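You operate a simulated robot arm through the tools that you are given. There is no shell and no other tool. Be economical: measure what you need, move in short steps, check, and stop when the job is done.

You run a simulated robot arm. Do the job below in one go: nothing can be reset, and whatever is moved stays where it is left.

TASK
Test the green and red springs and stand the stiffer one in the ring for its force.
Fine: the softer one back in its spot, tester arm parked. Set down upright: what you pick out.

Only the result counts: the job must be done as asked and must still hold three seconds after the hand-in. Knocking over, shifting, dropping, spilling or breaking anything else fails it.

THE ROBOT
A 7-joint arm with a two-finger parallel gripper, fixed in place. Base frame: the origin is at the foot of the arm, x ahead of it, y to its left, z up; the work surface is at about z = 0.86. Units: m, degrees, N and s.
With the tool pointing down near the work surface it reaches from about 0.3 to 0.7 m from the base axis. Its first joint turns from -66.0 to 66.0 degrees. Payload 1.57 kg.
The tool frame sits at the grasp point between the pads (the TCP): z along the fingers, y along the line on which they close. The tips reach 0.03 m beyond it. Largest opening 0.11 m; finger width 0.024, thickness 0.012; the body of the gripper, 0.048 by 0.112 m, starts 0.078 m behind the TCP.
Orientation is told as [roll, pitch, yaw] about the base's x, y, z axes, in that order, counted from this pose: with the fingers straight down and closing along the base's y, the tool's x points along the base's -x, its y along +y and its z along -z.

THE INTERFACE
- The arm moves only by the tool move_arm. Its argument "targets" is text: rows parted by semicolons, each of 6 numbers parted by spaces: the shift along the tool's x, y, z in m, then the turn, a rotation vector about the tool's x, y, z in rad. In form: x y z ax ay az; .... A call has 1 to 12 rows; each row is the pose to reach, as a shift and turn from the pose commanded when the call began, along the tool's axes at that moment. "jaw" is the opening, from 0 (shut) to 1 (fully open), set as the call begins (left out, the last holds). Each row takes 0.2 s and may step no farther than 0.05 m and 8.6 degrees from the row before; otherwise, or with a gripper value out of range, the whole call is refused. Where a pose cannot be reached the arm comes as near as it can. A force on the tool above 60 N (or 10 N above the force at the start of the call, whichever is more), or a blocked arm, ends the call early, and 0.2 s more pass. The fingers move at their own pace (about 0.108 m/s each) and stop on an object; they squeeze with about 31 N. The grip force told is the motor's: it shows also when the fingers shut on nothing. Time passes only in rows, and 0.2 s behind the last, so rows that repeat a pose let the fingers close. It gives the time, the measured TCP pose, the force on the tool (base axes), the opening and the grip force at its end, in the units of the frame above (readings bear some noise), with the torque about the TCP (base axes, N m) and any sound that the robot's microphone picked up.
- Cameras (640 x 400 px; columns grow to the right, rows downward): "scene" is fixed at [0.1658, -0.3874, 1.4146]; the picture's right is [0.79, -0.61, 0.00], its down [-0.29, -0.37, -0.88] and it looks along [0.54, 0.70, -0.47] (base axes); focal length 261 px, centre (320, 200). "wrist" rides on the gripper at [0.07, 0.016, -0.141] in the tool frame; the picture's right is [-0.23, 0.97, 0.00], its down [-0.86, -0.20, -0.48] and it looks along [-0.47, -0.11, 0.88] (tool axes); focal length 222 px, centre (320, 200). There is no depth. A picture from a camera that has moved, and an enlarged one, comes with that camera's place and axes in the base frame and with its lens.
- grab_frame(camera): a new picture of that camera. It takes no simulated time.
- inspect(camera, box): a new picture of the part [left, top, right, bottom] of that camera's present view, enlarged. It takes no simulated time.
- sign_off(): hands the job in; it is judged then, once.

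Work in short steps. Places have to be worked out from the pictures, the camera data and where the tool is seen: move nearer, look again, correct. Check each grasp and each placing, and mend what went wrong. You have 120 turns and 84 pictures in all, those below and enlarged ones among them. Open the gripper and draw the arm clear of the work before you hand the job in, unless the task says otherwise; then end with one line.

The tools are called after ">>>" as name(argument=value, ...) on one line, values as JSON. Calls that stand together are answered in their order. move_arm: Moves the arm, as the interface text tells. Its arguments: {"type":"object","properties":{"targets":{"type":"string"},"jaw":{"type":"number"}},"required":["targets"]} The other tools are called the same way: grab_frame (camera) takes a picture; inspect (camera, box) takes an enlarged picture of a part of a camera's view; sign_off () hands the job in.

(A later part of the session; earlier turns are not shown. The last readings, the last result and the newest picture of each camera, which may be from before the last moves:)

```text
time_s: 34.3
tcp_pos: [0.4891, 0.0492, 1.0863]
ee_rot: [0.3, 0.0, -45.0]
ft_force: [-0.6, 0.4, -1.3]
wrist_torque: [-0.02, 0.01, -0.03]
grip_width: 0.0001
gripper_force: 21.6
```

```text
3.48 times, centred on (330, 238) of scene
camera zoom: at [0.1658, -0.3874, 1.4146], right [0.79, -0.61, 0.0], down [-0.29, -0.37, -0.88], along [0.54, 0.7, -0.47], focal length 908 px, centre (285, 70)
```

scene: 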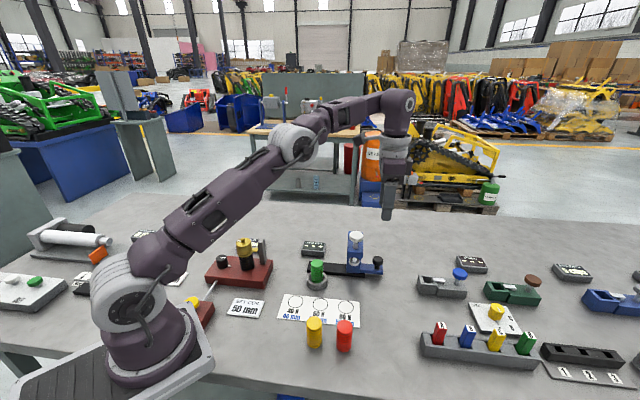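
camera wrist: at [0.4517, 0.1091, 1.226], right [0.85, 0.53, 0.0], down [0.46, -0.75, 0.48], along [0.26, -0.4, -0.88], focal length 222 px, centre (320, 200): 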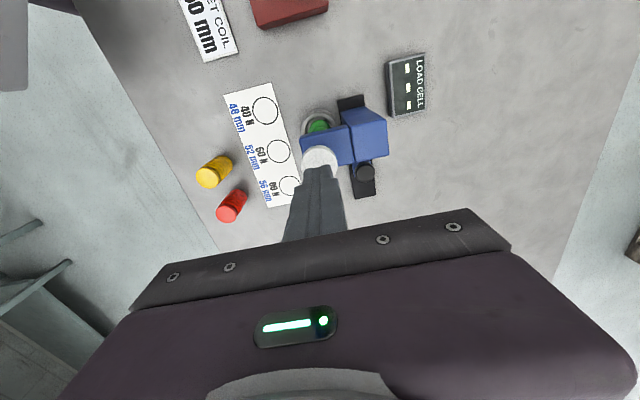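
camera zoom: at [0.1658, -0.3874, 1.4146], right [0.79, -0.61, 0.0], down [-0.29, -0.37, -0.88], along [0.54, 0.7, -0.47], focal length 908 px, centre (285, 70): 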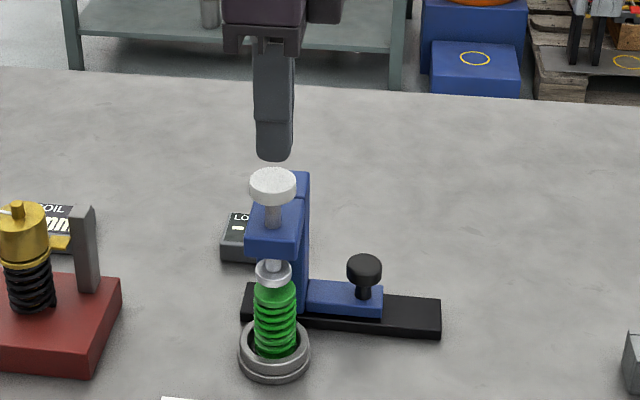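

The closed fingers are over the knob, so I'm pressing down in small steps.

>>> move_arm(targets="0.003 0 0.006 0 0 0; 0.003 0 0.012 0 0 0; 0.003 0 0.016 0 0 0; 0.003 0 0.02 0 0 0; 0.003 0 0.023 0 0 0; 0.003 0 0.026 0 0 0; 0.003 0 0.029 0 0 0; 0.003 0 0.032 0 0 0; 0.003 0 0.032 0 0 0")

>>> inspect(camera="wrist", box=[280, 40, 440, 220])

```text
time_s: 36.3
tcp_pos: [0.4867, 0.0507, 1.0543]
ee_rot: [0.2, 0.0, -44.9]
ft_force: [0.0, 0.1, -0.4]
wrist_torque: [0.02, -0.01, -0.01]
grip_width: 0.0
gripper_force: 21.2
```

```text
2.22 times, centred on (360, 130) of wrist
camera zoom: at [0.4497, 0.1117, 1.1944], right [0.85, 0.53, 0.0], down [0.46, -0.75, 0.48], along [0.26, -0.4, -0.88], focal length 494 px, centre (231, 356)
```

zoom: 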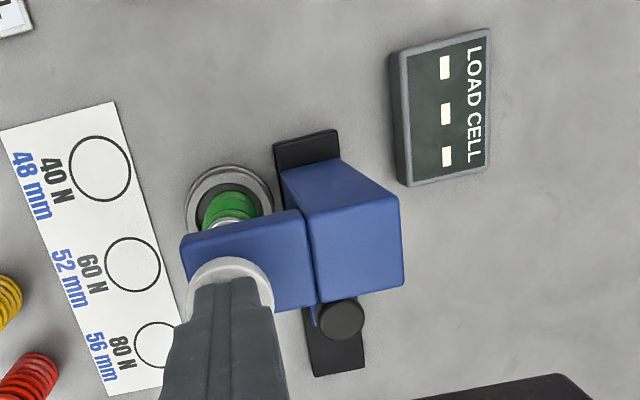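

No contact yet, so I'm continuing down.

>>> move_arm(targets="0 0 0.003 0 0 0; 0 0 0.006 0 0 0; 0 0 0.009 0 0 0; 0 0 0.012 0 0 0; 0 0 0.015 0 0 0; 0 0 0.015 0 0 0")

>>> inspect(camera="scene", box=[270, 200, 370, 295])

```text
time_s: 37.7
tcp_pos: [0.4875, 0.0509, 1.0393]
ee_rot: [0.3, -0.1, -45.0]
ft_force: [-1.1, 0.5, 25.4]
wrist_torque: [0.06, 0.08, 0.0]
grip_width: 0.0
gripper_force: 22.0
heard: click
```

```text
4.21 times, centred on (320, 248) of scene
camera zoom: at [0.1653, -0.3875, 1.4146], right [0.79, -0.61, 0.0], down [-0.29, -0.37, -0.88], along [0.54, 0.7, -0.47], focal length 1099 px, centre (320, 0)
```

zoom: 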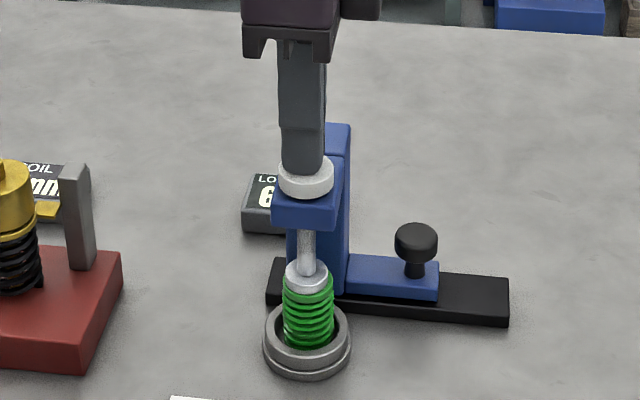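

A click was heard and the display shows a number, so I'm reading it.

>>> inspect(camera="wrist", box=[340, 20, 460, 120])

```text
4.00 times, centred on (400, 70) of wrist
camera zoom: at [0.4497, 0.1116, 1.1801], right [0.85, 0.53, 0.01], down [0.46, -0.75, 0.48], along [0.26, -0.4, -0.88], focal length 888 px, centre (0, 720)
```

zoom: 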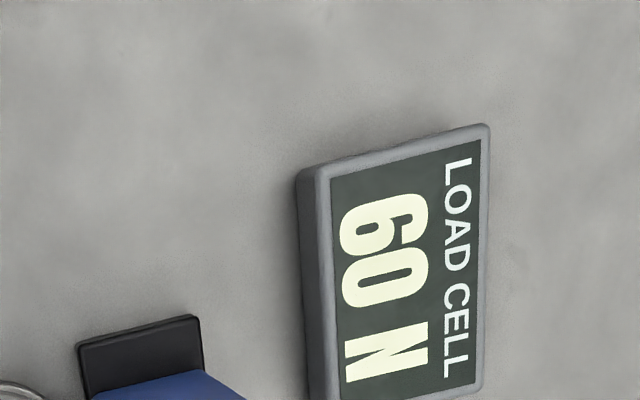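

Green reads 60 N. I'm lifting off and checking that the plunger returns.

>>> move_arm(targets="0 0 -0.006 0 0 0; 0 0 -0.012 0 0 0; 0 0 -0.02 0 0 0; 0 0 -0.04 0 0 0; 0 0 -0.08 0 0 0; 0 0 -0.08 0 0 0")

>>> inspect(camera="scene", box=[270, 200, 370, 295])

```text
time_s: 39.1
tcp_pos: [0.4878, 0.0507, 1.1199]
ee_rot: [0.2, 0.0, -45.0]
ft_force: [-0.2, -0.2, -0.7]
wrist_torque: [0.0, 0.01, 0.03]
grip_width: 0.0001
gripper_force: 21.4
```

```text
4.21 times, centred on (320, 248) of scene
camera zoom: at [0.1657, -0.3874, 1.4146], right [0.79, -0.61, 0.0], down [-0.29, -0.37, -0.88], along [0.54, 0.7, -0.47], focal length 1099 px, centre (320, 0)
```

zoom: 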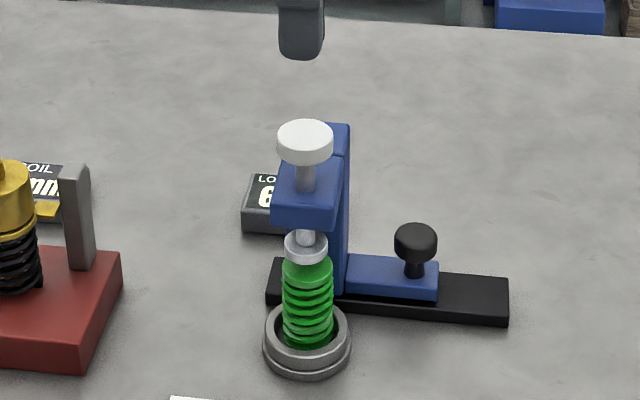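

The plunger is back up. Next I'm returning to the black knob, gripping it, and sliding the carriage back to park.

>>> move_arm(targets="-0.0215 0.0183 0 0 0 0; -0.043 0.0365 0 0 0 0; -0.0646 0.0548 0 0 0 0; -0.0646 0.0548 0 0 0 0; -0.0646 0.0548 0.04 0 0 0; -0.0646 0.0548 0.08 0 0 0; -0.0646 0.0548 0.12 0 0 0; -0.0646 0.0548 0.16 0 0 0; -0.0646 0.0548 0.2 0 0 0; -0.0646 0.0548 0.2 0 0 0", jaw=0.5)

>>> move_arm(targets="0 0 0 0 0 0; 0 0 0 0 0 0; 0 0 0 0 0 0", jaw=0)

```text
time_s: 41.3
tcp_pos: [0.5724, 0.0444, 0.9187]
ee_rot: [0.2, 0.0, -45.0]
ft_force: [0.0, 0.2, 0.4]
wrist_torque: [0.0, 0.02, 0.01]
grip_width: 0.055
gripper_force: 0.1
```

```text
time_s: 42.1
tcp_pos: [0.5721, 0.0442, 0.919]
ee_rot: [-0.1, 0.0, -45.1]
ft_force: [-16.0, -16.1, -1.3]
wrist_torque: [-0.16, 0.23, -0.13]
grip_width: 0.0294
gripper_force: 38.9
```

Gripped. I'm sliding it back about 0.100 m to park.

>>> move_arm(targets="-0.006 -0.001 0 0 0 0; -0.016 -0.001 0 0 0 0; -0.028 -0.001 0 0 0 0; -0.04 -0.0007 0 0 0 0; -0.052 -0.0005 0 0 0 0; -0.064 -0.0005 0 0 0 0; -0.076 -0.0003 0 0 0 0; -0.087 0 0 0 0 0; -0.096 0 0 0 0 0; -0.1 0 0 0 0 0; -0.1 0 0 0 0 0")

>>> inspect(camera="scene", box=[270, 200, 410, 300])

```text
time_s: 44.5
tcp_pos: [0.6427, -0.0278, 0.9195]
ee_rot: [0.0, 0.0, -44.9]
ft_force: [-20.5, -18.4, -21.4]
wrist_torque: [-0.3, 0.11, -0.03]
grip_width: 0.0297
gripper_force: 39.7
```

```text
4.00 times, centred on (340, 250) of scene
camera zoom: at [0.1657, -0.3879, 1.4144], right [0.79, -0.61, 0.0], down [-0.29, -0.37, -0.88], along [0.54, 0.7, -0.47], focal length 1044 px, centre (240, 0)
```

zoom: 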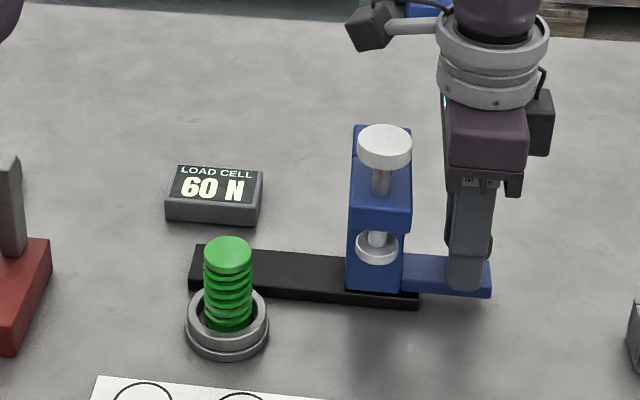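

Parked, matching the original position within 1 mm. I'm releasing, lifting, and returning over green in the cup.

>>> move_arm(targets="0 -0.001 0 0 0 0; 0 -0.001 0 0 0 0")

>>> move_arm(targets="0 0 0 0 0 0; 0 0 0 0 0 0; 0 0 -0.03 0 0 0; 0 0 -0.075 0 0 0; 0 0 -0.12 0 0 0; 0 0 -0.16 0 0 0; 0 0 -0.185 0 0 0; 0.033 -0.011 -0.185 0 0 0; 0.066 -0.022 -0.185 0 0 0; 0.099 -0.033 -0.185 0 0 0; 0.132 -0.044 -0.185 0 0 0; 0.1643 -0.0545 -0.185 0 0 0", jaw=0.5)

>>> move_arm(targets="0 0 0.04 0 0 0; 0 0 0.08 0 0 0; 0 0 0.12 0 0 0; 0 0 0.14 0 0 0; 0 0 0.14 0 0 0")

>>> inspect(camera="wrist", box=[220, 90, 420, 240])

```text
time_s: 45.1
tcp_pos: [0.6421, -0.0262, 0.919]
ee_rot: [0.1, 0.1, -45.0]
ft_force: [-14.1, -14.6, -24.3]
wrist_torque: [0.07, 0.31, -0.13]
grip_width: 0.0298
gripper_force: 39.1
```

```text
time_s: 47.7
tcp_pos: [0.4849, 0.0516, 1.1042]
ee_rot: [0.2, 0.0, -45.1]
ft_force: [-0.2, -1.1, 0.5]
wrist_torque: [0.0, -0.02, -0.03]
grip_width: 0.0548
gripper_force: 0.1
```

```text
time_s: 48.9
tcp_pos: [0.4877, 0.0521, 0.9631]
ee_rot: [0.2, 0.0, -44.9]
ft_force: [-0.3, 0.1, -0.3]
wrist_torque: [0.0, -0.01, -0.01]
grip_width: 0.0549
gripper_force: 0.0
```

```text
2.67 times, centred on (320, 165) of wrist
camera zoom: at [0.4493, 0.1115, 1.104], right [0.85, 0.53, 0.0], down [0.46, -0.75, 0.48], along [0.26, -0.4, -0.88], focal length 592 px, centre (320, 293)
```

zoom: 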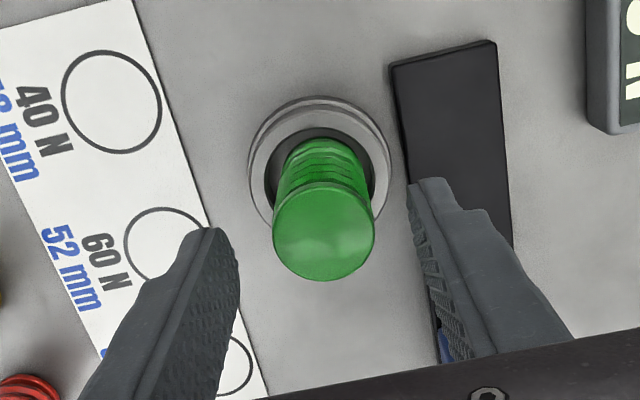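

Green is aligned. I'm descending to the same grip height as before and closing.

>>> move_arm(targets="0.001 0.001 0.02 0 0 0; 0.001 0.001 0.04 0 0 0; 0.001 0.001 0.051 0 0 0; 0.001 0.001 0.051 0 0 0")

>>> move_arm(targets="0 0 0 0 0 0; 0 0 0 0 0 0; 0 0 0 0 0 0; 0 0 0 0 0 0; 0 0 -0.004 0 0 0; 0 0 -0.01 0 0 0; 0 0 -0.02 0 0 0; 0 0 -0.032 0 0 0; 0 0 -0.045 0 0 0; 0 0 -0.06 0 0 0; 0 0 -0.06 0 0 0", jaw=0)

>>> inspect(camera="wrist", box=[220, 90, 420, 240])

```text
time_s: 49.9
tcp_pos: [0.4878, 0.0529, 0.9141]
ee_rot: [0.2, 0.0, -45.0]
ft_force: [-1.1, -0.2, 0.9]
wrist_torque: [0.0, -0.03, -0.01]
grip_width: 0.0552
gripper_force: 0.1
```

```text
time_s: 52.3
tcp_pos: [0.4862, 0.0521, 0.9748]
ee_rot: [0.2, 0.1, -44.9]
ft_force: [-0.5, 0.2, -0.5]
wrist_torque: [0.03, -0.01, -0.01]
grip_width: 0.0314
gripper_force: 30.8
```

```text
2.67 times, centred on (320, 165) of wrist
camera zoom: at [0.449, 0.1125, 1.1138], right [0.85, 0.53, 0.0], down [0.46, -0.75, 0.48], along [0.26, -0.4, -0.88], focal length 592 px, centre (320, 293)
```

zoom: 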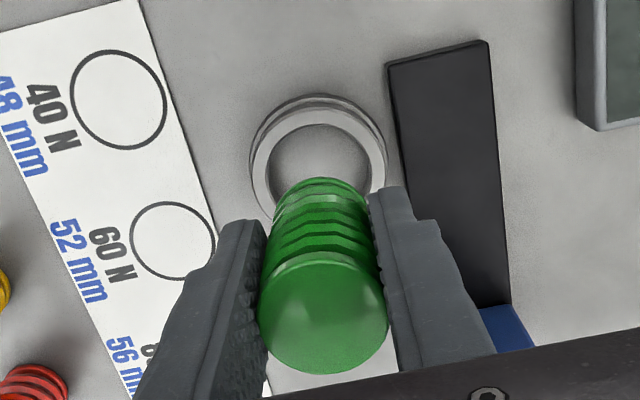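

Green is held. I'm carrying it back over its spot.

>>> move_arm(targets="0.0055 -0.022 -0.01 0 0 0; 0.011 -0.044 -0.01 0 0 0; 0.0165 -0.066 -0.01 0 0 0; 0.022 -0.088 -0.01 0 0 0; 0.0275 -0.11 -0.01 0 0 0; 0.033 -0.132 -0.01 0 0 0; 0.0385 -0.154 -0.01 0 0 0; 0.0441 -0.1768 -0.01 0 0 0; 0.0441 -0.1768 -0.01 0 0 0; 0.0441 -0.1768 -0.01 0 0 0")

>>> inspect(camera="scene", box=[250, 240, 370, 360])

```text
time_s: 54.5
tcp_pos: [0.3312, -0.0427, 0.9839]
ee_rot: [0.2, -0.1, -45.0]
ft_force: [-0.7, 0.7, -0.1]
wrist_torque: [0.04, 0.01, 0.04]
grip_width: 0.0314
gripper_force: 30.2
```

```text
3.33 times, centred on (310, 300) of scene
camera zoom: at [0.1658, -0.3874, 1.4146], right [0.79, -0.61, 0.0], down [-0.29, -0.37, -0.88], along [0.54, 0.7, -0.47], focal length 870 px, centre (353, -133)
```

zoom: 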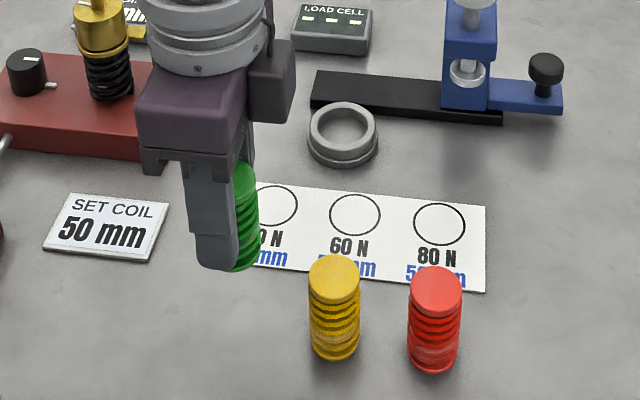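

It's over its home. I'm lowering it and feeling for the table.

>>> move_arm(targets="0 0.0005 0.02 0 0 0; 0 0.0005 0.04 0 0 0; 0 0.0005 0.06 0 0 0; 0 0.0005 0.072 0 0 0; 0 0.0005 0.075 0 0 0; 0 0.0005 0.075 0 0 0")

>>> move_arm(targets="0 0 0.001 0 0 0; 0 0 0.002 0 0 0; 0 0 0.002 0 0 0")

>>> move_arm(targets="0 0 0.001 0 0 0; 0 0 0.001 0 0 0")

```text
time_s: 55.9
tcp_pos: [0.3315, -0.0406, 0.9081]
ee_rot: [0.2, 0.0, -45.0]
ft_force: [0.0, 0.4, -0.9]
wrist_torque: [0.0, -0.03, 0.01]
grip_width: 0.0316
gripper_force: 31.1
```

```text
time_s: 56.7
tcp_pos: [0.3321, -0.0407, 0.9069]
ee_rot: [0.2, 0.1, -45.1]
ft_force: [0.1, -0.6, -0.5]
wrist_torque: [0.01, -0.02, 0.0]
grip_width: 0.0312
gripper_force: 30.9
```

```text
time_s: 57.3
tcp_pos: [0.331, -0.0413, 0.9052]
ee_rot: [0.3, 0.0, -45.0]
ft_force: [-1.6, -0.1, 16.3]
wrist_torque: [-0.05, 0.05, -0.01]
grip_width: 0.0315
gripper_force: 31.1
```

Table contact at z 0.905 with 16 N. I'm releasing green, rising, and moving to hover over red.

>>> move_arm(targets="0 0 -0.0005 0 0 0; 0 0 -0.0005 0 0 0; 0 0 -0.0005 0 0 0; 0 0 -0.03 0 0 0; 0 0 -0.07 0 0 0; 0 0 -0.09 0 0 0; -0.033 0 -0.09 0 0 0; -0.066 0 -0.09 0 0 0; -0.099 0 -0.09 0 0 0; -0.132 0 -0.09 0 0 0; -0.132 0 -0.09 0 0 0", jaw=0.6)

>>> inspect(camera="wrist", box=[200, 70, 440, 240])

>>> inspect(camera="scene", box=[265, 300, 365, 362])

```text
time_s: 59.7
tcp_pos: [0.4257, -0.1344, 0.995]
ee_rot: [0.3, 0.0, -45.0]
ft_force: [-0.6, -0.5, 0.4]
wrist_torque: [-0.02, -0.01, 0.0]
grip_width: 0.066
gripper_force: 0.1
```

```text
2.35 times, centred on (320, 155) of wrist
camera zoom: at [0.388, -0.0744, 1.1354], right [0.85, 0.53, 0.0], down [0.46, -0.75, 0.48], along [0.26, -0.4, -0.88], focal length 523 px, centre (320, 306)
```

zoom: 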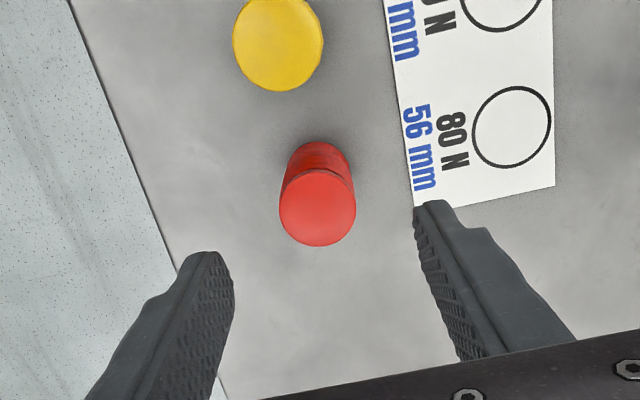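

```text
6.40 times, centred on (315, 331) of scene
camera zoom: at [0.1658, -0.3875, 1.4146], right [0.79, -0.61, 0.0], down [-0.29, -0.37, -0.88], along [0.54, 0.7, -0.47], focal length 1671 px, centre (352, -638)
```

zoom: 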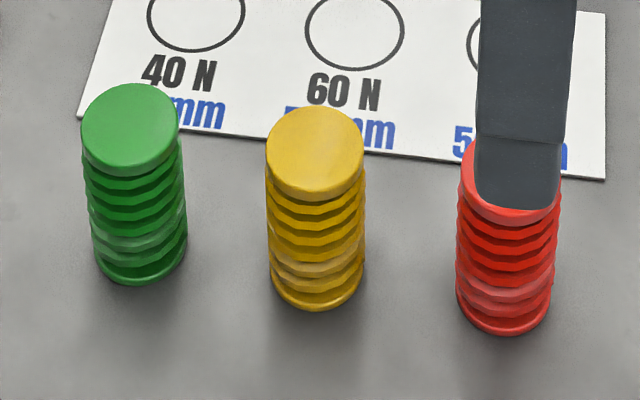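

Green is back within about 1 mm of its spot. Red is centred with a 3.5 mm correction needed, so I'm descending on it, closing, and lifting gently.

>>> move_arm(targets="0.0035 -0.001 0.03 0 0 0; 0.0035 -0.001 0.06 0 0 0; 0.0035 -0.001 0.085 0 0 0; 0.0035 -0.001 0.092 0 0 0; 0.0035 -0.001 0.092 0 0 0")

>>> inspect(camera="wrist", box=[220, 90, 420, 240])

```text
time_s: 60.9
tcp_pos: [0.4223, -0.1325, 0.902]
ee_rot: [0.2, 0.0, -45.0]
ft_force: [0.7, 0.1, -0.5]
wrist_torque: [0.01, 0.01, 0.01]
grip_width: 0.0661
gripper_force: 0.0
```

```text
2.67 times, centred on (320, 165) of wrist
camera zoom: at [0.3845, -0.0725, 1.0425], right [0.85, 0.53, 0.0], down [0.46, -0.75, 0.48], along [0.26, -0.4, -0.88], focal length 592 px, centre (320, 293)
```

zoom: 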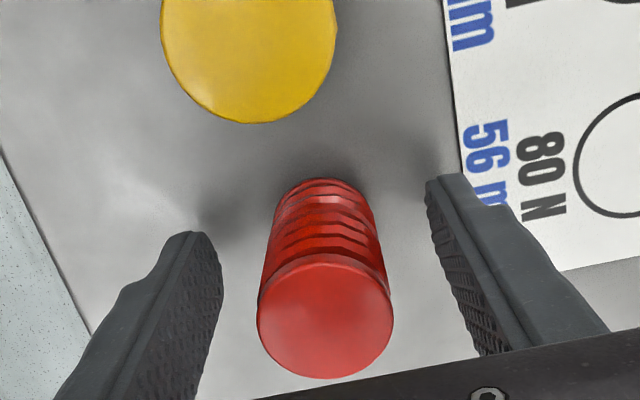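

Well centred. I'm closing and lifting slowly.

>>> move_arm(targets="0 0.001 0 0 0 0; 0 0.001 0 0 0 0; 0 0.001 0 0 0 0; 0 0.001 0 0 0 0; 0 0.001 -0.004 0 0 0; 0 0.001 -0.01 0 0 0; 0 0.001 -0.02 0 0 0; 0 0.001 -0.032 0 0 0; 0 0.001 -0.046 0 0 0; 0 0.001 -0.062 0 0 0; 0 0.001 -0.08 0 0 0; 0 0.001 -0.08 0 0 0", jaw=0)

>>> inspect(camera="wrist", box=[220, 90, 420, 240])

```text
time_s: 63.5
tcp_pos: [0.4228, -0.1323, 0.9822]
ee_rot: [0.2, 0.1, -45.1]
ft_force: [0.0, 0.2, -0.3]
wrist_torque: [0.03, 0.01, -0.03]
grip_width: 0.0314
gripper_force: 31.5
```

```text
2.67 times, centred on (320, 165) of wrist
camera zoom: at [0.3855, -0.0713, 1.1229], right [0.85, 0.53, 0.0], down [0.46, -0.75, 0.48], along [0.25, -0.4, -0.88], focal length 592 px, centre (320, 293)
```

zoom: 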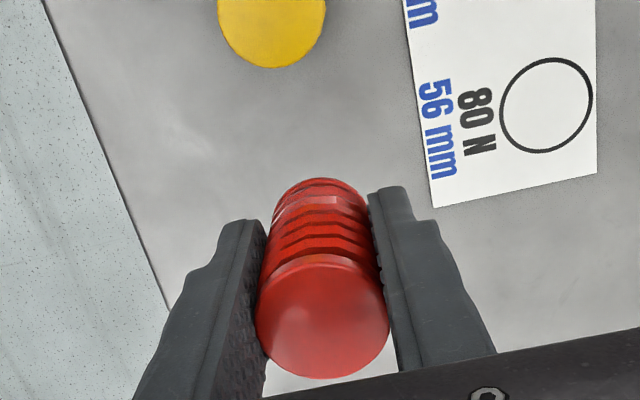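

Red is held (home TCP 0.4228, -0.1325, 0.902). I'm carrying it slightly raised to the cup.

>>> move_arm(targets="0 0 -0.015 0 0 0; 0.0095 0.0195 -0.03 0 0 0; 0.019 0.039 -0.03 0 0 0; 0.0285 0.0585 -0.03 0 0 0; 0.038 0.078 -0.03 0 0 0; 0.0475 0.0975 -0.03 0 0 0; 0.057 0.117 -0.03 0 0 0; 0.0665 0.1365 -0.03 0 0 0; 0.076 0.156 -0.03 0 0 0; 0.0842 0.1753 -0.02 0 0 0; 0.0842 0.1753 0 0 0 0; 0.0842 0.1753 0 0 0 0")

>>> inspect(camera="wrist", box=[220, 90, 420, 240])

```text
time_s: 66.1
tcp_pos: [0.4858, 0.0516, 0.9828]
ee_rot: [0.2, 0.0, -45.0]
ft_force: [1.2, -1.0, -0.5]
wrist_torque: [0.01, -0.02, -0.01]
grip_width: 0.0314
gripper_force: 30.8
```

```text
2.67 times, centred on (320, 165) of wrist
camera zoom: at [0.4488, 0.1122, 1.1231], right [0.85, 0.53, 0.0], down [0.46, -0.75, 0.48], along [0.26, -0.4, -0.88], focal length 592 px, centre (320, 293)
```

zoom: 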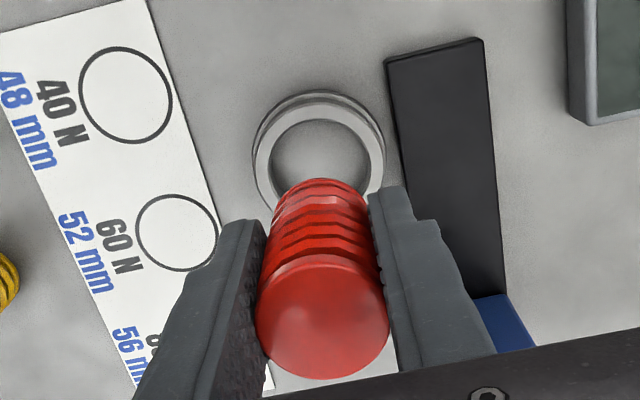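

Alignment matches the green placement. I'm lowering into the cup.

>>> move_arm(targets="0 0 0.02 0 0 0; 0 0 0.04 0 0 0; 0 0 0.055 0 0 0; 0 0 0.063 0 0 0; 0 0 0.068 0 0 0; 0 0 0.068 0 0 0")

>>> move_arm(targets="0 0 0.001 0 0 0; 0 0 0.002 0 0 0; 0 0 0.002 0 0 0")

```text
time_s: 67.5
tcp_pos: [0.4869, 0.0513, 0.9143]
ee_rot: [0.2, 0.0, -45.0]
ft_force: [-0.2, -1.2, -1.7]
wrist_torque: [0.0, -0.02, 0.01]
grip_width: 0.0316
gripper_force: 30.9
```

```text
time_s: 68.3
tcp_pos: [0.487, 0.0518, 0.9144]
ee_rot: [0.1, 0.1, -45.0]
ft_force: [0.3, 0.8, -1.0]
wrist_torque: [-0.02, 0.01, 0.01]
grip_width: 0.0314
gripper_force: 31.5
```

No contact yet, so I'm going down a touch more.

>>> move_arm(targets="0 0 0.001 0 0 0; 0 0 0.001 0 0 0")

>>> move_arm(targets="0 0 0.001 0 0 0; 0 0 0.001 0 0 0")

```text
time_s: 68.9
tcp_pos: [0.4871, 0.0518, 0.9122]
ee_rot: [0.2, -0.1, -45.1]
ft_force: [0.3, -0.5, -0.9]
wrist_torque: [-0.02, 0.01, 0.0]
grip_width: 0.0315
gripper_force: 30.7
```

```text
time_s: 69.5
tcp_pos: [0.4882, 0.052, 0.9113]
ee_rot: [0.2, 0.0, -45.0]
ft_force: [0.5, 0.3, -0.6]
wrist_torque: [0.02, 0.01, 0.01]
grip_width: 0.0314
gripper_force: 31.1
```

At 0.911 with only a millimetre or two to drop, I'm releasing here and checking.

>>> move_arm(targets="0 0 0 0 0 0; 0 0 0 0 0 0; 0 0 0 0 0 0", jaw=0.5)

>>> inspect(camera="wrist", box=[220, 90, 420, 240])

```text
time_s: 70.3
tcp_pos: [0.487, 0.052, 0.9118]
ee_rot: [0.2, -0.1, -45.1]
ft_force: [0.3, 0.1, 0.1]
wrist_torque: [-0.01, 0.0, 0.02]
grip_width: 0.055
gripper_force: 0.0
```

```text
2.67 times, centred on (320, 165) of wrist
camera zoom: at [0.4493, 0.112, 1.0514], right [0.85, 0.53, 0.0], down [0.46, -0.75, 0.48], along [0.26, -0.4, -0.88], focal length 592 px, centre (320, 293)
```

zoom: 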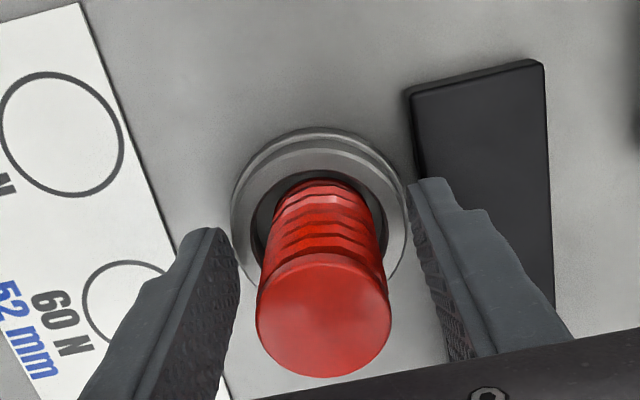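

Red stands upright in the cup. I'm lifting, moving over the parked knob, and descending to grip height.

>>> move_arm(targets="0 0 -0.03 0 0 0; 0 0 -0.075 0 0 0; 0 0 -0.12 0 0 0; 0 0 -0.165 0 0 0; 0 0 -0.19 0 0 0; -0.034 0.011 -0.19 0 0 0; -0.068 0.022 -0.19 0 0 0; -0.102 0.033 -0.19 0 0 0; -0.136 0.044 -0.19 0 0 0; -0.166 0.0537 -0.19 0 0 0; -0.166 0.0537 -0.19 0 0 0; -0.166 0.0537 -0.15 0 0 0")

>>> move_arm(targets="0 0 0.04 0 0 0; 0 0 0.08 0 0 0; 0 0 0.12 0 0 0; 0 0 0.142 0 0 0; 0 0 0.142 0 0 0")

>>> inspect(camera="wrist", box=[200, 60, 440, 240])

```text
time_s: 72.9
tcp_pos: [0.6424, -0.0286, 1.0618]
ee_rot: [0.1, -0.1, -45.0]
ft_force: [-0.5, 0.0, -0.4]
wrist_torque: [-0.01, 0.03, 0.01]
grip_width: 0.0549
gripper_force: 0.0
```

```text
time_s: 74.1
tcp_pos: [0.6429, -0.0275, 0.9194]
ee_rot: [0.1, 0.1, -45.0]
ft_force: [0.7, 0.4, 0.5]
wrist_torque: [-0.01, -0.01, -0.01]
grip_width: 0.0552
gripper_force: 0.1
```

```text
2.22 times, centred on (320, 150) of wrist
camera zoom: at [0.6052, 0.0329, 1.0599], right [0.85, 0.53, 0.0], down [0.46, -0.75, 0.48], along [0.26, -0.4, -0.88], focal length 494 px, centre (320, 311)
```

zoom: 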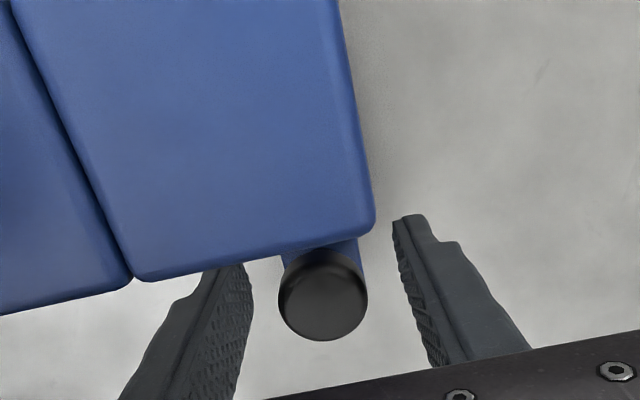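

The knob is centred. I'm closing and sliding to the stop with a slight side correction.

>>> move_arm(targets="0 0 0 0 0 0; 0 0 0 0 0 0; 0 0 0 0 0 0", jaw=0)

>>> move_arm(targets="0.008 0 0 0 0 0; 0.018 -0.0003 0 0 0 0; 0.03 -0.0006 0 0 0 0; 0.042 -0.0009 0 0 0 0; 0.054 -0.0012 0 0 0 0; 0.066 -0.0014 0 0 0 0; 0.078 -0.0016 0 0 0 0; 0.088 -0.0018 0 0 0 0; 0.095 -0.002 0 0 0 0; 0.099 -0.002 0 0 0 0; 0.1 -0.002 0 0 0 0; 0.1 -0.002 0 0 0 0")

>>> inspect(camera="scene", box=[270, 210, 370, 295])

```text
time_s: 74.9
tcp_pos: [0.6427, -0.0274, 0.9196]
ee_rot: [0.2, 0.0, -45.0]
ft_force: [0.6, -0.1, -4.2]
wrist_torque: [-0.1, -0.11, -0.02]
grip_width: 0.0295
gripper_force: 39.4
```

```text
time_s: 77.5
tcp_pos: [0.5722, 0.0425, 0.92]
ee_rot: [0.4, -0.1, -44.9]
ft_force: [25.9, 27.6, 2.9]
wrist_torque: [0.68, 0.02, 0.11]
grip_width: 0.0293
gripper_force: 39.2
```

```text
4.71 times, centred on (320, 252) of scene
camera zoom: at [0.1664, -0.3868, 1.4147], right [0.79, -0.61, 0.0], down [-0.29, -0.37, -0.88], along [0.54, 0.7, -0.47], focal length 1229 px, centre (320, -47)
```

zoom: 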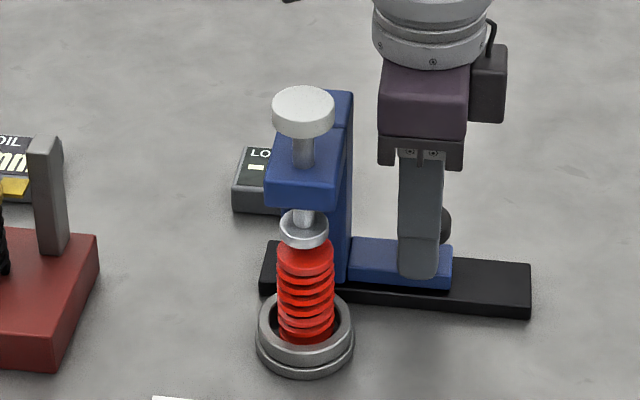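

The carriage is at the same position as in the first test. I'm easing the side load, releasing, and going up to over the white plunger knob.

>>> move_arm(targets="0 0.001 0 0 0 0; 0 0.001 0 0 0 0")

>>> move_arm(targets="0 0 0 0 0 0; 0 0 0 0 0 0; 0 0 -0.03 0 0 0; 0 0 -0.075 0 0 0; 0 0 -0.12 0 0 0; 0 0 -0.165 0 0 0; 0 0 -0.2 0 0 0; 0 0 -0.2 0 0 0", jaw=0.5)

>>> move_arm(targets="0.0215 -0.0183 0 0 0 0; 0.043 -0.0365 0 0 0 0; 0.0646 -0.0548 0 0 0 0; 0.0646 -0.0548 0.03 0 0 0; 0.0646 -0.0548 0.06 0 0 0; 0.0646 -0.0548 0.066 0 0 0; 0.0646 -0.0548 0.066 0 0 0", jaw=0)

```text
time_s: 78.1
tcp_pos: [0.5719, 0.0432, 0.92]
ee_rot: [0.3, -0.3, -45.0]
ft_force: [21.2, 21.8, 7.4]
wrist_torque: [0.21, -0.28, 0.11]
grip_width: 0.0295
gripper_force: 38.9
```

```text
time_s: 79.9
tcp_pos: [0.5697, 0.0414, 1.1213]
ee_rot: [0.1, -0.1, -44.9]
ft_force: [-0.2, 0.2, -0.7]
wrist_torque: [0.0, 0.02, 0.0]
grip_width: 0.055
gripper_force: 0.0
```

```text
time_s: 81.5
tcp_pos: [0.4852, 0.0485, 1.0539]
ee_rot: [0.2, 0.0, -45.0]
ft_force: [0.2, 0.3, 0.4]
wrist_torque: [-0.01, 0.0, -0.02]
grip_width: 0.0001
gripper_force: 21.4
```

I'm correcting 3 mm sideways and pressing down in small steps.

>>> move_arm(targets="0 0.003 0.002 0 0 0; 0 0.003 0.005 0 0 0; 0 0.003 0.008 0 0 0; 0 0.003 0.011 0 0 0; 0 0.003 0.013 0 0 0; 0 0.003 0.015 0 0 0; 0 0.003 0.015 0 0 0")

>>> inspect(camera="wrist", box=[280, 20, 460, 200])

```text
time_s: 83.1
tcp_pos: [0.4881, 0.0505, 1.0401]
ee_rot: [0.3, -0.1, -45.1]
ft_force: [-3.8, -2.1, 37.8]
wrist_torque: [-0.02, 0.17, -0.12]
grip_width: 0.0
gripper_force: 21.9
heard: click
```

```text
2.22 times, centred on (370, 110) of wrist
camera zoom: at [0.4501, 0.111, 1.1796], right [0.85, 0.53, 0.01], down [0.46, -0.75, 0.48], along [0.26, -0.4, -0.88], focal length 494 px, centre (209, 400)
```

zoom: 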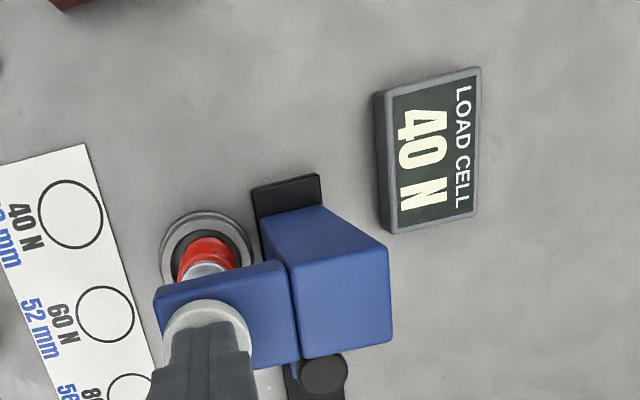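

Red reads 40 N and green read 60 N, so green is stiffer and belongs in the 60 N ring. I'm lifting off and going back to the slide knob.

>>> move_arm(targets="0 0 -0.006 0 0 0; 0 0 -0.012 0 0 0; 0 0 -0.02 0 0 0; 0 0 -0.05 0 0 0; 0 0 -0.08 0 0 0; -0.0214 0.0182 -0.08 0 0 0; -0.0428 0.0365 -0.08 0 0 0; -0.0642 0.0547 -0.08 0 0 0; -0.0642 0.0547 -0.08 0 0 0")

>>> move_arm(targets="0 0 0.04 0 0 0; 0 0 0.08 0 0 0; 0 0 0.12 0 0 0; 0 0 0.16 0 0 0; 0 0 0.2 0 0 0; 0 0 0.2 0 0 0", jaw=0.5)

>>> move_arm(targets="0 0 0 0 0 0; 0 0 0 0 0 0; 0 0 0 0 0 0", jaw=0)

```text
time_s: 85.1
tcp_pos: [0.571, 0.0434, 1.118]
ee_rot: [0.3, -0.1, -45.0]
ft_force: [1.0, -0.4, 0.4]
wrist_torque: [-0.02, 0.0, 0.04]
grip_width: 0.0
gripper_force: 21.2
```

```text
time_s: 86.5
tcp_pos: [0.5728, 0.0432, 0.9188]
ee_rot: [0.2, 0.0, -44.9]
ft_force: [0.0, 0.0, 0.8]
wrist_torque: [0.01, 0.01, 0.01]
grip_width: 0.0547
gripper_force: 0.0
```

```text
time_s: 87.3
tcp_pos: [0.5712, 0.0434, 0.9183]
ee_rot: [0.1, 0.1, -45.0]
ft_force: [-3.2, -2.8, -5.9]
wrist_torque: [-0.17, -0.1, -0.03]
grip_width: 0.0295
gripper_force: 39.7
```

Gripped with little side load. I'm sliding back to park.

>>> move_arm(targets="-0.006 0 0 0 0 0; -0.016 0 0 0 0 0; -0.028 0 0 0 0 0; -0.04 0 0 0 0 0; -0.052 0 0 0 0 0; -0.064 0 0 0 0 0; -0.076 0 0 0 0 0; -0.087 0 0 0 0 0; -0.096 0 0 0 0 0; -0.1005 0 0 0 0 0; -0.1005 0 0 0 0 0")

>>> inspect(camera="scene", box=[270, 200, 410, 300])

```text
time_s: 89.7
tcp_pos: [0.6437, -0.0281, 0.9188]
ee_rot: [0.1, 0.1, -45.0]
ft_force: [-21.9, -12.0, -8.2]
wrist_torque: [-0.29, 0.26, -0.04]
grip_width: 0.0296
gripper_force: 38.4
```

```text
4.00 times, centred on (340, 250) of scene
camera zoom: at [0.1653, -0.3878, 1.4145], right [0.79, -0.61, 0.0], down [-0.29, -0.37, -0.88], along [0.54, 0.7, -0.47], focal length 1044 px, centre (240, 0)
```

zoom: 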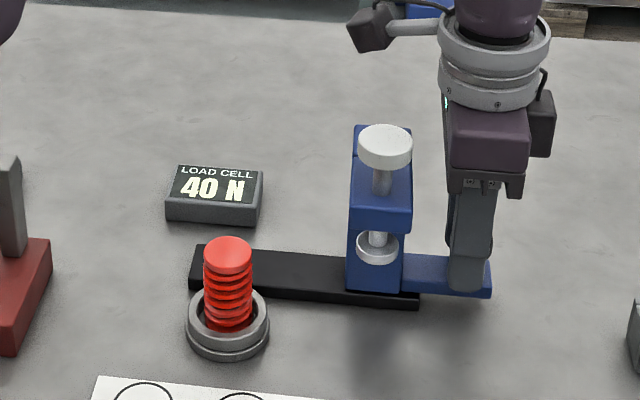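

Parked. I'm releasing and going back to red in the cup.

>>> move_arm(targets="0 -0.0007 0 0 0 0; 0 -0.0007 0 0 0 0")

>>> move_arm(targets="0 0 0 0 0 0; 0 0 0 0 0 0; 0 0 -0.03 0 0 0; 0 0 -0.075 0 0 0; 0 0 -0.12 0 0 0; 0 0 -0.16 0 0 0; 0 0 -0.185 0 0 0; 0.033 -0.0108 -0.185 0 0 0; 0.066 -0.0216 -0.185 0 0 0; 0.099 -0.0324 -0.185 0 0 0; 0.132 -0.0432 -0.185 0 0 0; 0.1655 -0.0537 -0.185 0 0 0", jaw=0.5)

>>> move_arm(targets="0 0 0.04 0 0 0; 0 0 0.08 0 0 0; 0 0 0.12 0 0 0; 0 0 0.14 0 0 0; 0 0 0.14 0 0 0")

>>> inspect(camera="wrist", box=[220, 90, 420, 240])

```text
time_s: 90.3
tcp_pos: [0.6428, -0.027, 0.9188]
ee_rot: [0.1, 0.0, -45.0]
ft_force: [-17.3, -11.3, -10.8]
wrist_torque: [0.21, 0.41, -0.13]
grip_width: 0.0295
gripper_force: 38.1
```

```text
time_s: 92.9
tcp_pos: [0.4877, 0.0512, 1.1028]
ee_rot: [0.4, 0.0, -45.1]
ft_force: [-1.1, -0.5, 0.1]
wrist_torque: [0.01, -0.01, -0.04]
grip_width: 0.0549
gripper_force: 0.0
```

```text
time_s: 94.1
tcp_pos: [0.4878, 0.0508, 0.9642]
ee_rot: [0.2, 0.1, -44.9]
ft_force: [-0.5, 0.0, 0.4]
wrist_torque: [0.02, -0.02, -0.03]
grip_width: 0.055
gripper_force: 0.1
```

```text
2.67 times, centred on (320, 165) of wrist
camera zoom: at [0.4504, 0.1117, 1.1033], right [0.85, 0.53, 0.0], down [0.46, -0.75, 0.48], along [0.26, -0.4, -0.88], focal length 592 px, centre (320, 293)
```

zoom: 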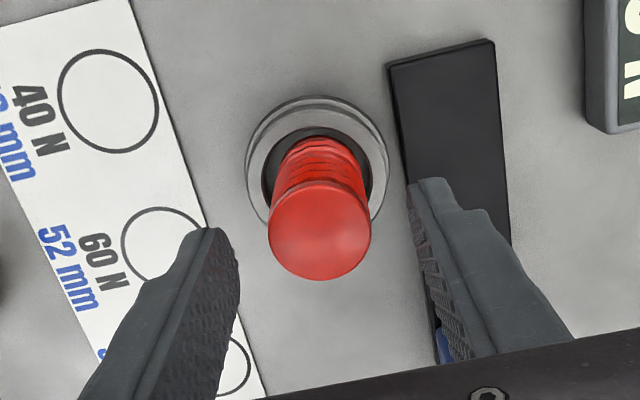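

Red is centred. I'm descending, closing, and lifting gently.

>>> move_arm(targets="0.001 0 0.02 0 0 0; 0.001 0 0.04 0 0 0; 0.001 0 0.051 0 0 0; 0.001 0 0.051 0 0 0")

>>> move_arm(targets="0 0 0 0 0 0; 0 0 0 0 0 0; 0 0 0 0 0 0; 0 0 0 0 0 0; 0 0 -0.004 0 0 0; 0 0 -0.01 0 0 0; 0 0 -0.02 0 0 0; 0 0 -0.035 0 0 0; 0 0 -0.05 0 0 0; 0 0 -0.07 0 0 0; 0 0 -0.09 0 0 0; 0 0 -0.09 0 0 0", jaw=0)

>>> inspect(camera="wrist", box=[220, 90, 420, 240])

```text
time_s: 95.1
tcp_pos: [0.4872, 0.0529, 0.912]
ee_rot: [0.3, 0.0, -45.0]
ft_force: [0.3, -1.0, 0.0]
wrist_torque: [-0.02, -0.01, -0.01]
grip_width: 0.0551
gripper_force: 0.1
```

```text
time_s: 97.7
tcp_pos: [0.4871, 0.0528, 1.0021]
ee_rot: [0.3, -0.1, -44.9]
ft_force: [0.9, -0.6, -0.4]
wrist_torque: [0.01, -0.05, -0.03]
grip_width: 0.0315
gripper_force: 30.8
```

```text
2.67 times, centred on (320, 165) of wrist
camera zoom: at [0.4499, 0.1129, 1.1429], right [0.85, 0.53, 0.0], down [0.46, -0.75, 0.48], along [0.26, -0.4, -0.88], focal length 592 px, centre (320, 293)
```

zoom: 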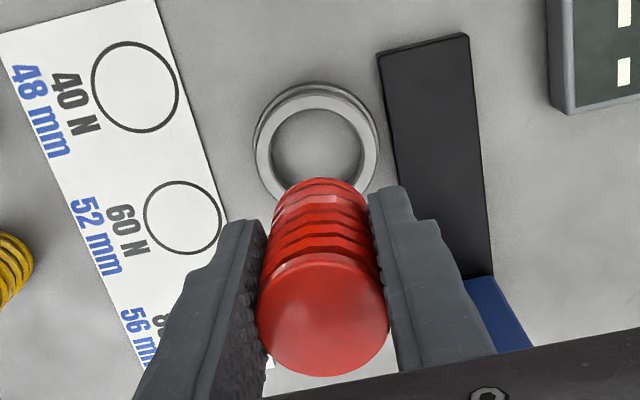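

Held. I'm carrying red back over its home at (0.4228, -0.1325).

>>> move_arm(targets="-0.0095 -0.0196 0 0 0 0; -0.019 -0.0392 0 0 0 0; -0.0284 -0.0588 0 0 0 0; -0.0379 -0.0784 0 0 0 0; -0.0474 -0.098 0 0 0 0; -0.0569 -0.1175 0 0 0 0; -0.0664 -0.137 0 0 0 0; -0.0758 -0.1567 0 0 0 0; -0.0853 -0.1763 0 0 0 0; -0.0853 -0.1763 0 0 0 0; -0.0853 -0.1763 0.03 0 0 0; -0.0853 -0.1763 0.03 0 0 0")

>>> move_arm(targets="0 0 0.02 0 0 0; 0 0 0.04 0 0 0; 0 0 0.055 0 0 0; 0 0 0.064 0 0 0; 0 0 0.066 0 0 0; 0 0 0.066 0 0 0")

>>> move_arm(targets="0 0 0.001 0 0 0; 0 0 0.001 0 0 0")

```text
time_s: 100.3
tcp_pos: [0.4225, -0.133, 0.9725]
ee_rot: [0.2, 0.0, -44.9]
ft_force: [0.3, 0.1, -0.6]
wrist_torque: [0.01, 0.01, -0.01]
grip_width: 0.0314
gripper_force: 30.8
```

```text
time_s: 101.7
tcp_pos: [0.4226, -0.1331, 0.9054]
ee_rot: [0.2, 0.0, -45.0]
ft_force: [-0.6, 0.4, -0.6]
wrist_torque: [-0.01, -0.01, 0.01]
grip_width: 0.0317
gripper_force: 31.3
```

```text
time_s: 102.3
tcp_pos: [0.4224, -0.1322, 0.9044]
ee_rot: [0.2, -0.1, -45.0]
ft_force: [-0.1, -0.2, -0.7]
wrist_torque: [0.02, 0.01, 0.0]
grip_width: 0.0315
gripper_force: 31.0
```

Still no contact at 0.904; I'm going 1 mm at a time.

>>> move_arm(targets="0 0 0.001 0 0 0; 0 0 0.001 0 0 0")

>>> move_arm(targets="0 0 0.0005 0 0 0; 0 0 0.0005 0 0 0")

```text
time_s: 102.9
tcp_pos: [0.423, -0.1321, 0.9039]
ee_rot: [0.2, -0.1, -44.9]
ft_force: [-0.5, 0.2, 8.1]
wrist_torque: [-0.06, 0.08, 0.01]
grip_width: 0.0314
gripper_force: 31.3
```

```text
time_s: 103.5
tcp_pos: [0.4229, -0.1325, 0.9047]
ee_rot: [0.2, -0.1, -45.0]
ft_force: [-1.0, 0.5, 16.0]
wrist_torque: [-0.03, 0.06, -0.01]
grip_width: 0.0315
gripper_force: 30.9
```

Red is on the table. I'm releasing, rising, and moving to hover over green.

>>> move_arm(targets="0 0 -0.0005 0 0 0; 0 0 -0.0005 0 0 0; 0 0 -0.0005 0 0 0; 0 0 -0.03 0 0 0; 0 0 -0.07 0 0 0; 0 0 -0.09 0 0 0; 0.033 0 -0.09 0 0 0; 0.066 0 -0.09 0 0 0; 0.099 0 -0.09 0 0 0; 0.13 0 -0.09 0 0 0; 0.13 0 -0.07 0 0 0; 0.13 0 -0.07 0 0 0", jaw=0.6)

>>> inspect(camera="wrist", box=[200, 70, 440, 240])

>>> inspect(camera="scene", box=[265, 300, 365, 362])

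```text
time_s: 106.1
tcp_pos: [0.3322, -0.0385, 0.9738]
ee_rot: [0.2, 0.0, -45.1]
ft_force: [0.3, 0.4, 0.6]
wrist_torque: [-0.01, -0.01, -0.03]
grip_width: 0.066
gripper_force: 0.1
```

```text
2.35 times, centred on (320, 155) of wrist
camera zoom: at [0.2937, 0.0199, 1.1137], right [0.85, 0.53, 0.0], down [0.46, -0.75, 0.48], along [0.26, -0.4, -0.88], focal length 523 px, centre (320, 306)
```

zoom: 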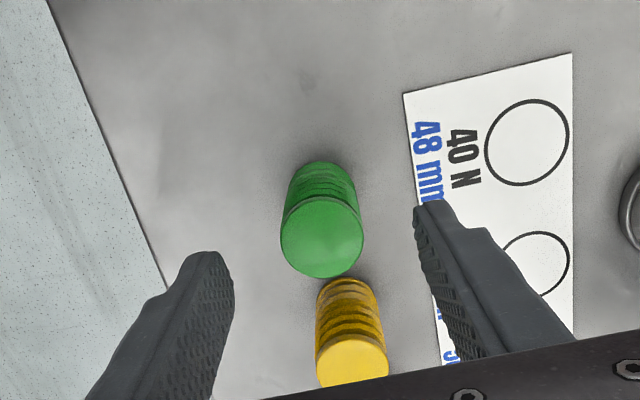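

```text
6.40 times, centred on (315, 331) of scene
camera zoom: at [0.1658, -0.3874, 1.4146], right [0.79, -0.61, 0.0], down [-0.29, -0.37, -0.88], along [0.54, 0.7, -0.47], focal length 1671 px, centre (352, -638)
```

zoom: 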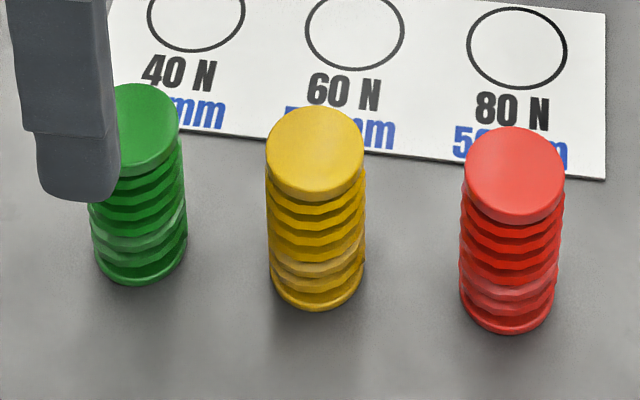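

Red is home within about 1-2 mm. Green is centred, so I'm descending, gripping, and lifting gently.

>>> move_arm(targets="-0.001 0 0.03 0 0 0; -0.001 0 0.06 0 0 0; -0.001 0 0.0705 0 0 0; -0.001 0 0.0705 0 0 0")

>>> move_arm(targets="0 0 0 0 0 0; 0 0 0 0 0 0; 0 0 0 0 0 0; 0 0 0 0 0 0; 0 0 -0.004 0 0 0; 0 0 -0.01 0 0 0; 0 0 -0.02 0 0 0; 0 0 -0.03 0 0 0; 0 0 -0.045 0 0 0; 0 0 -0.06 0 0 0; 0 0 -0.06 0 0 0", jaw=0)

>>> inspect(camera="wrist", box=[200, 70, 440, 240])

```text
time_s: 107.1
tcp_pos: [0.3312, -0.0401, 0.9026]
ee_rot: [0.2, 0.0, -45.0]
ft_force: [0.7, -0.5, -0.5]
wrist_torque: [0.03, -0.03, 0.01]
grip_width: 0.0661
gripper_force: 0.0
```

```text
time_s: 109.5
tcp_pos: [0.3322, -0.0421, 0.963]
ee_rot: [0.2, 0.0, -44.9]
ft_force: [0.3, -0.3, -1.8]
wrist_torque: [-0.01, -0.01, 0.03]
grip_width: 0.0314
gripper_force: 30.7
```

```text
2.35 times, centred on (320, 155) of wrist
camera zoom: at [0.2944, 0.0192, 1.1028], right [0.85, 0.53, 0.0], down [0.46, -0.75, 0.48], along [0.26, -0.4, -0.88], focal length 523 px, centre (320, 306)
```

zoom: 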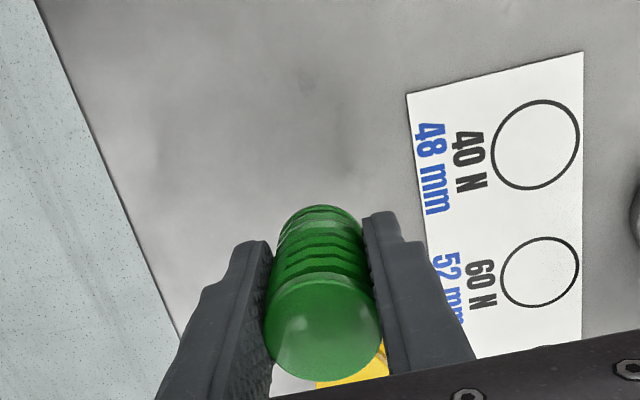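

Held. Three views put the 60 N ring centre at about (0.450, -0.0165). I'm carrying green over it.

>>> move_arm(targets="0 0 -0.02 0 0 0; -0.013 0.02 -0.025 0 0 0; -0.026 0.04 -0.025 0 0 0; -0.04 0.06 -0.025 0 0 0; -0.053 0.08 -0.025 0 0 0; -0.066 0.1013 -0.025 0 0 0; -0.066 0.1013 -0.01 0 0 0; -0.066 0.1013 -0.01 0 0 0")

>>> inspect(camera="wrist", box=[200, 70, 440, 240])

>>> inspect(camera="scene", box=[260, 240, 380, 340])

```text
time_s: 111.3
tcp_pos: [0.4502, -0.0161, 0.972]
ee_rot: [0.3, -0.1, -45.0]
ft_force: [0.1, -0.7, 0.2]
wrist_torque: [-0.02, 0.0, 0.02]
grip_width: 0.0314
gripper_force: 31.4
```

```text
2.35 times, centred on (320, 155) of wrist
camera zoom: at [0.4122, 0.0442, 1.1127], right [0.85, 0.53, 0.0], down [0.46, -0.75, 0.48], along [0.26, -0.4, -0.88], focal length 523 px, centre (320, 306)
```

zoom: 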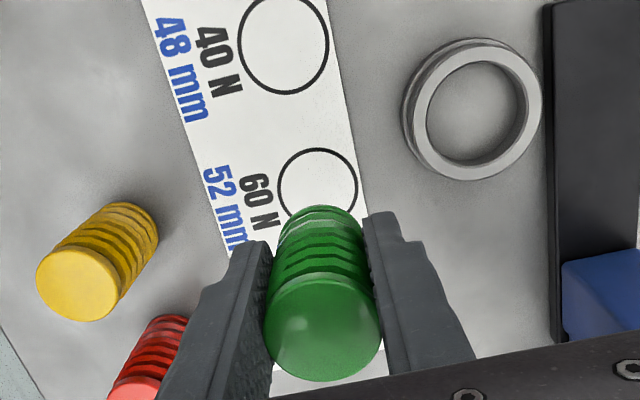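

```text
4.00 times, centred on (320, 290) of scene
camera zoom: at [0.1658, -0.3874, 1.4146], right [0.79, -0.61, 0.0], down [-0.29, -0.37, -0.88], along [0.54, 0.7, -0.47], focal length 1044 px, centre (320, -160)
```

zoom: 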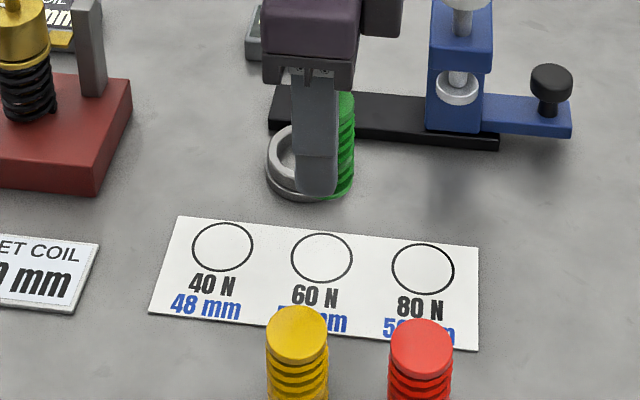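

The tool axis projects onto the ring centre within 1 mm. I'm lowering.

>>> move_arm(targets="0 -0.0007 0.02 0 0 0; 0 -0.0007 0.04 0 0 0; 0 -0.0007 0.055 0 0 0; 0 -0.0007 0.064 0 0 0; 0 -0.0007 0.066 0 0 0; 0 -0.0007 0.066 0 0 0")

>>> inspect(camera="wrist", box=[200, 70, 440, 240])

>>> move_arm(targets="0 0 0.001 0 0 0; 0 0 0.001 0 0 0")

```text
time_s: 112.7
tcp_pos: [0.4497, -0.0182, 0.9085]
ee_rot: [0.1, 0.1, -45.0]
ft_force: [-0.9, -0.4, -1.2]
wrist_torque: [0.02, -0.01, 0.01]
grip_width: 0.0317
gripper_force: 30.7
```

```text
2.35 times, centred on (320, 155) of wrist
camera zoom: at [0.4123, 0.0432, 1.0473], right [0.85, 0.53, 0.0], down [0.46, -0.75, 0.48], along [0.26, -0.4, -0.88], focal length 523 px, centre (320, 306)
```

zoom: 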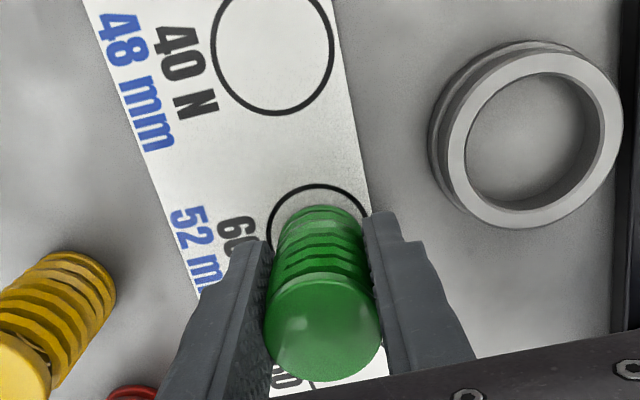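

```text
time_s: 113.3
tcp_pos: [0.4504, -0.0177, 0.9062]
ee_rot: [0.2, 0.1, -45.0]
ft_force: [0.0, -0.5, -1.2]
wrist_torque: [0.0, 0.0, -0.01]
grip_width: 0.0314
gripper_force: 31.4
```

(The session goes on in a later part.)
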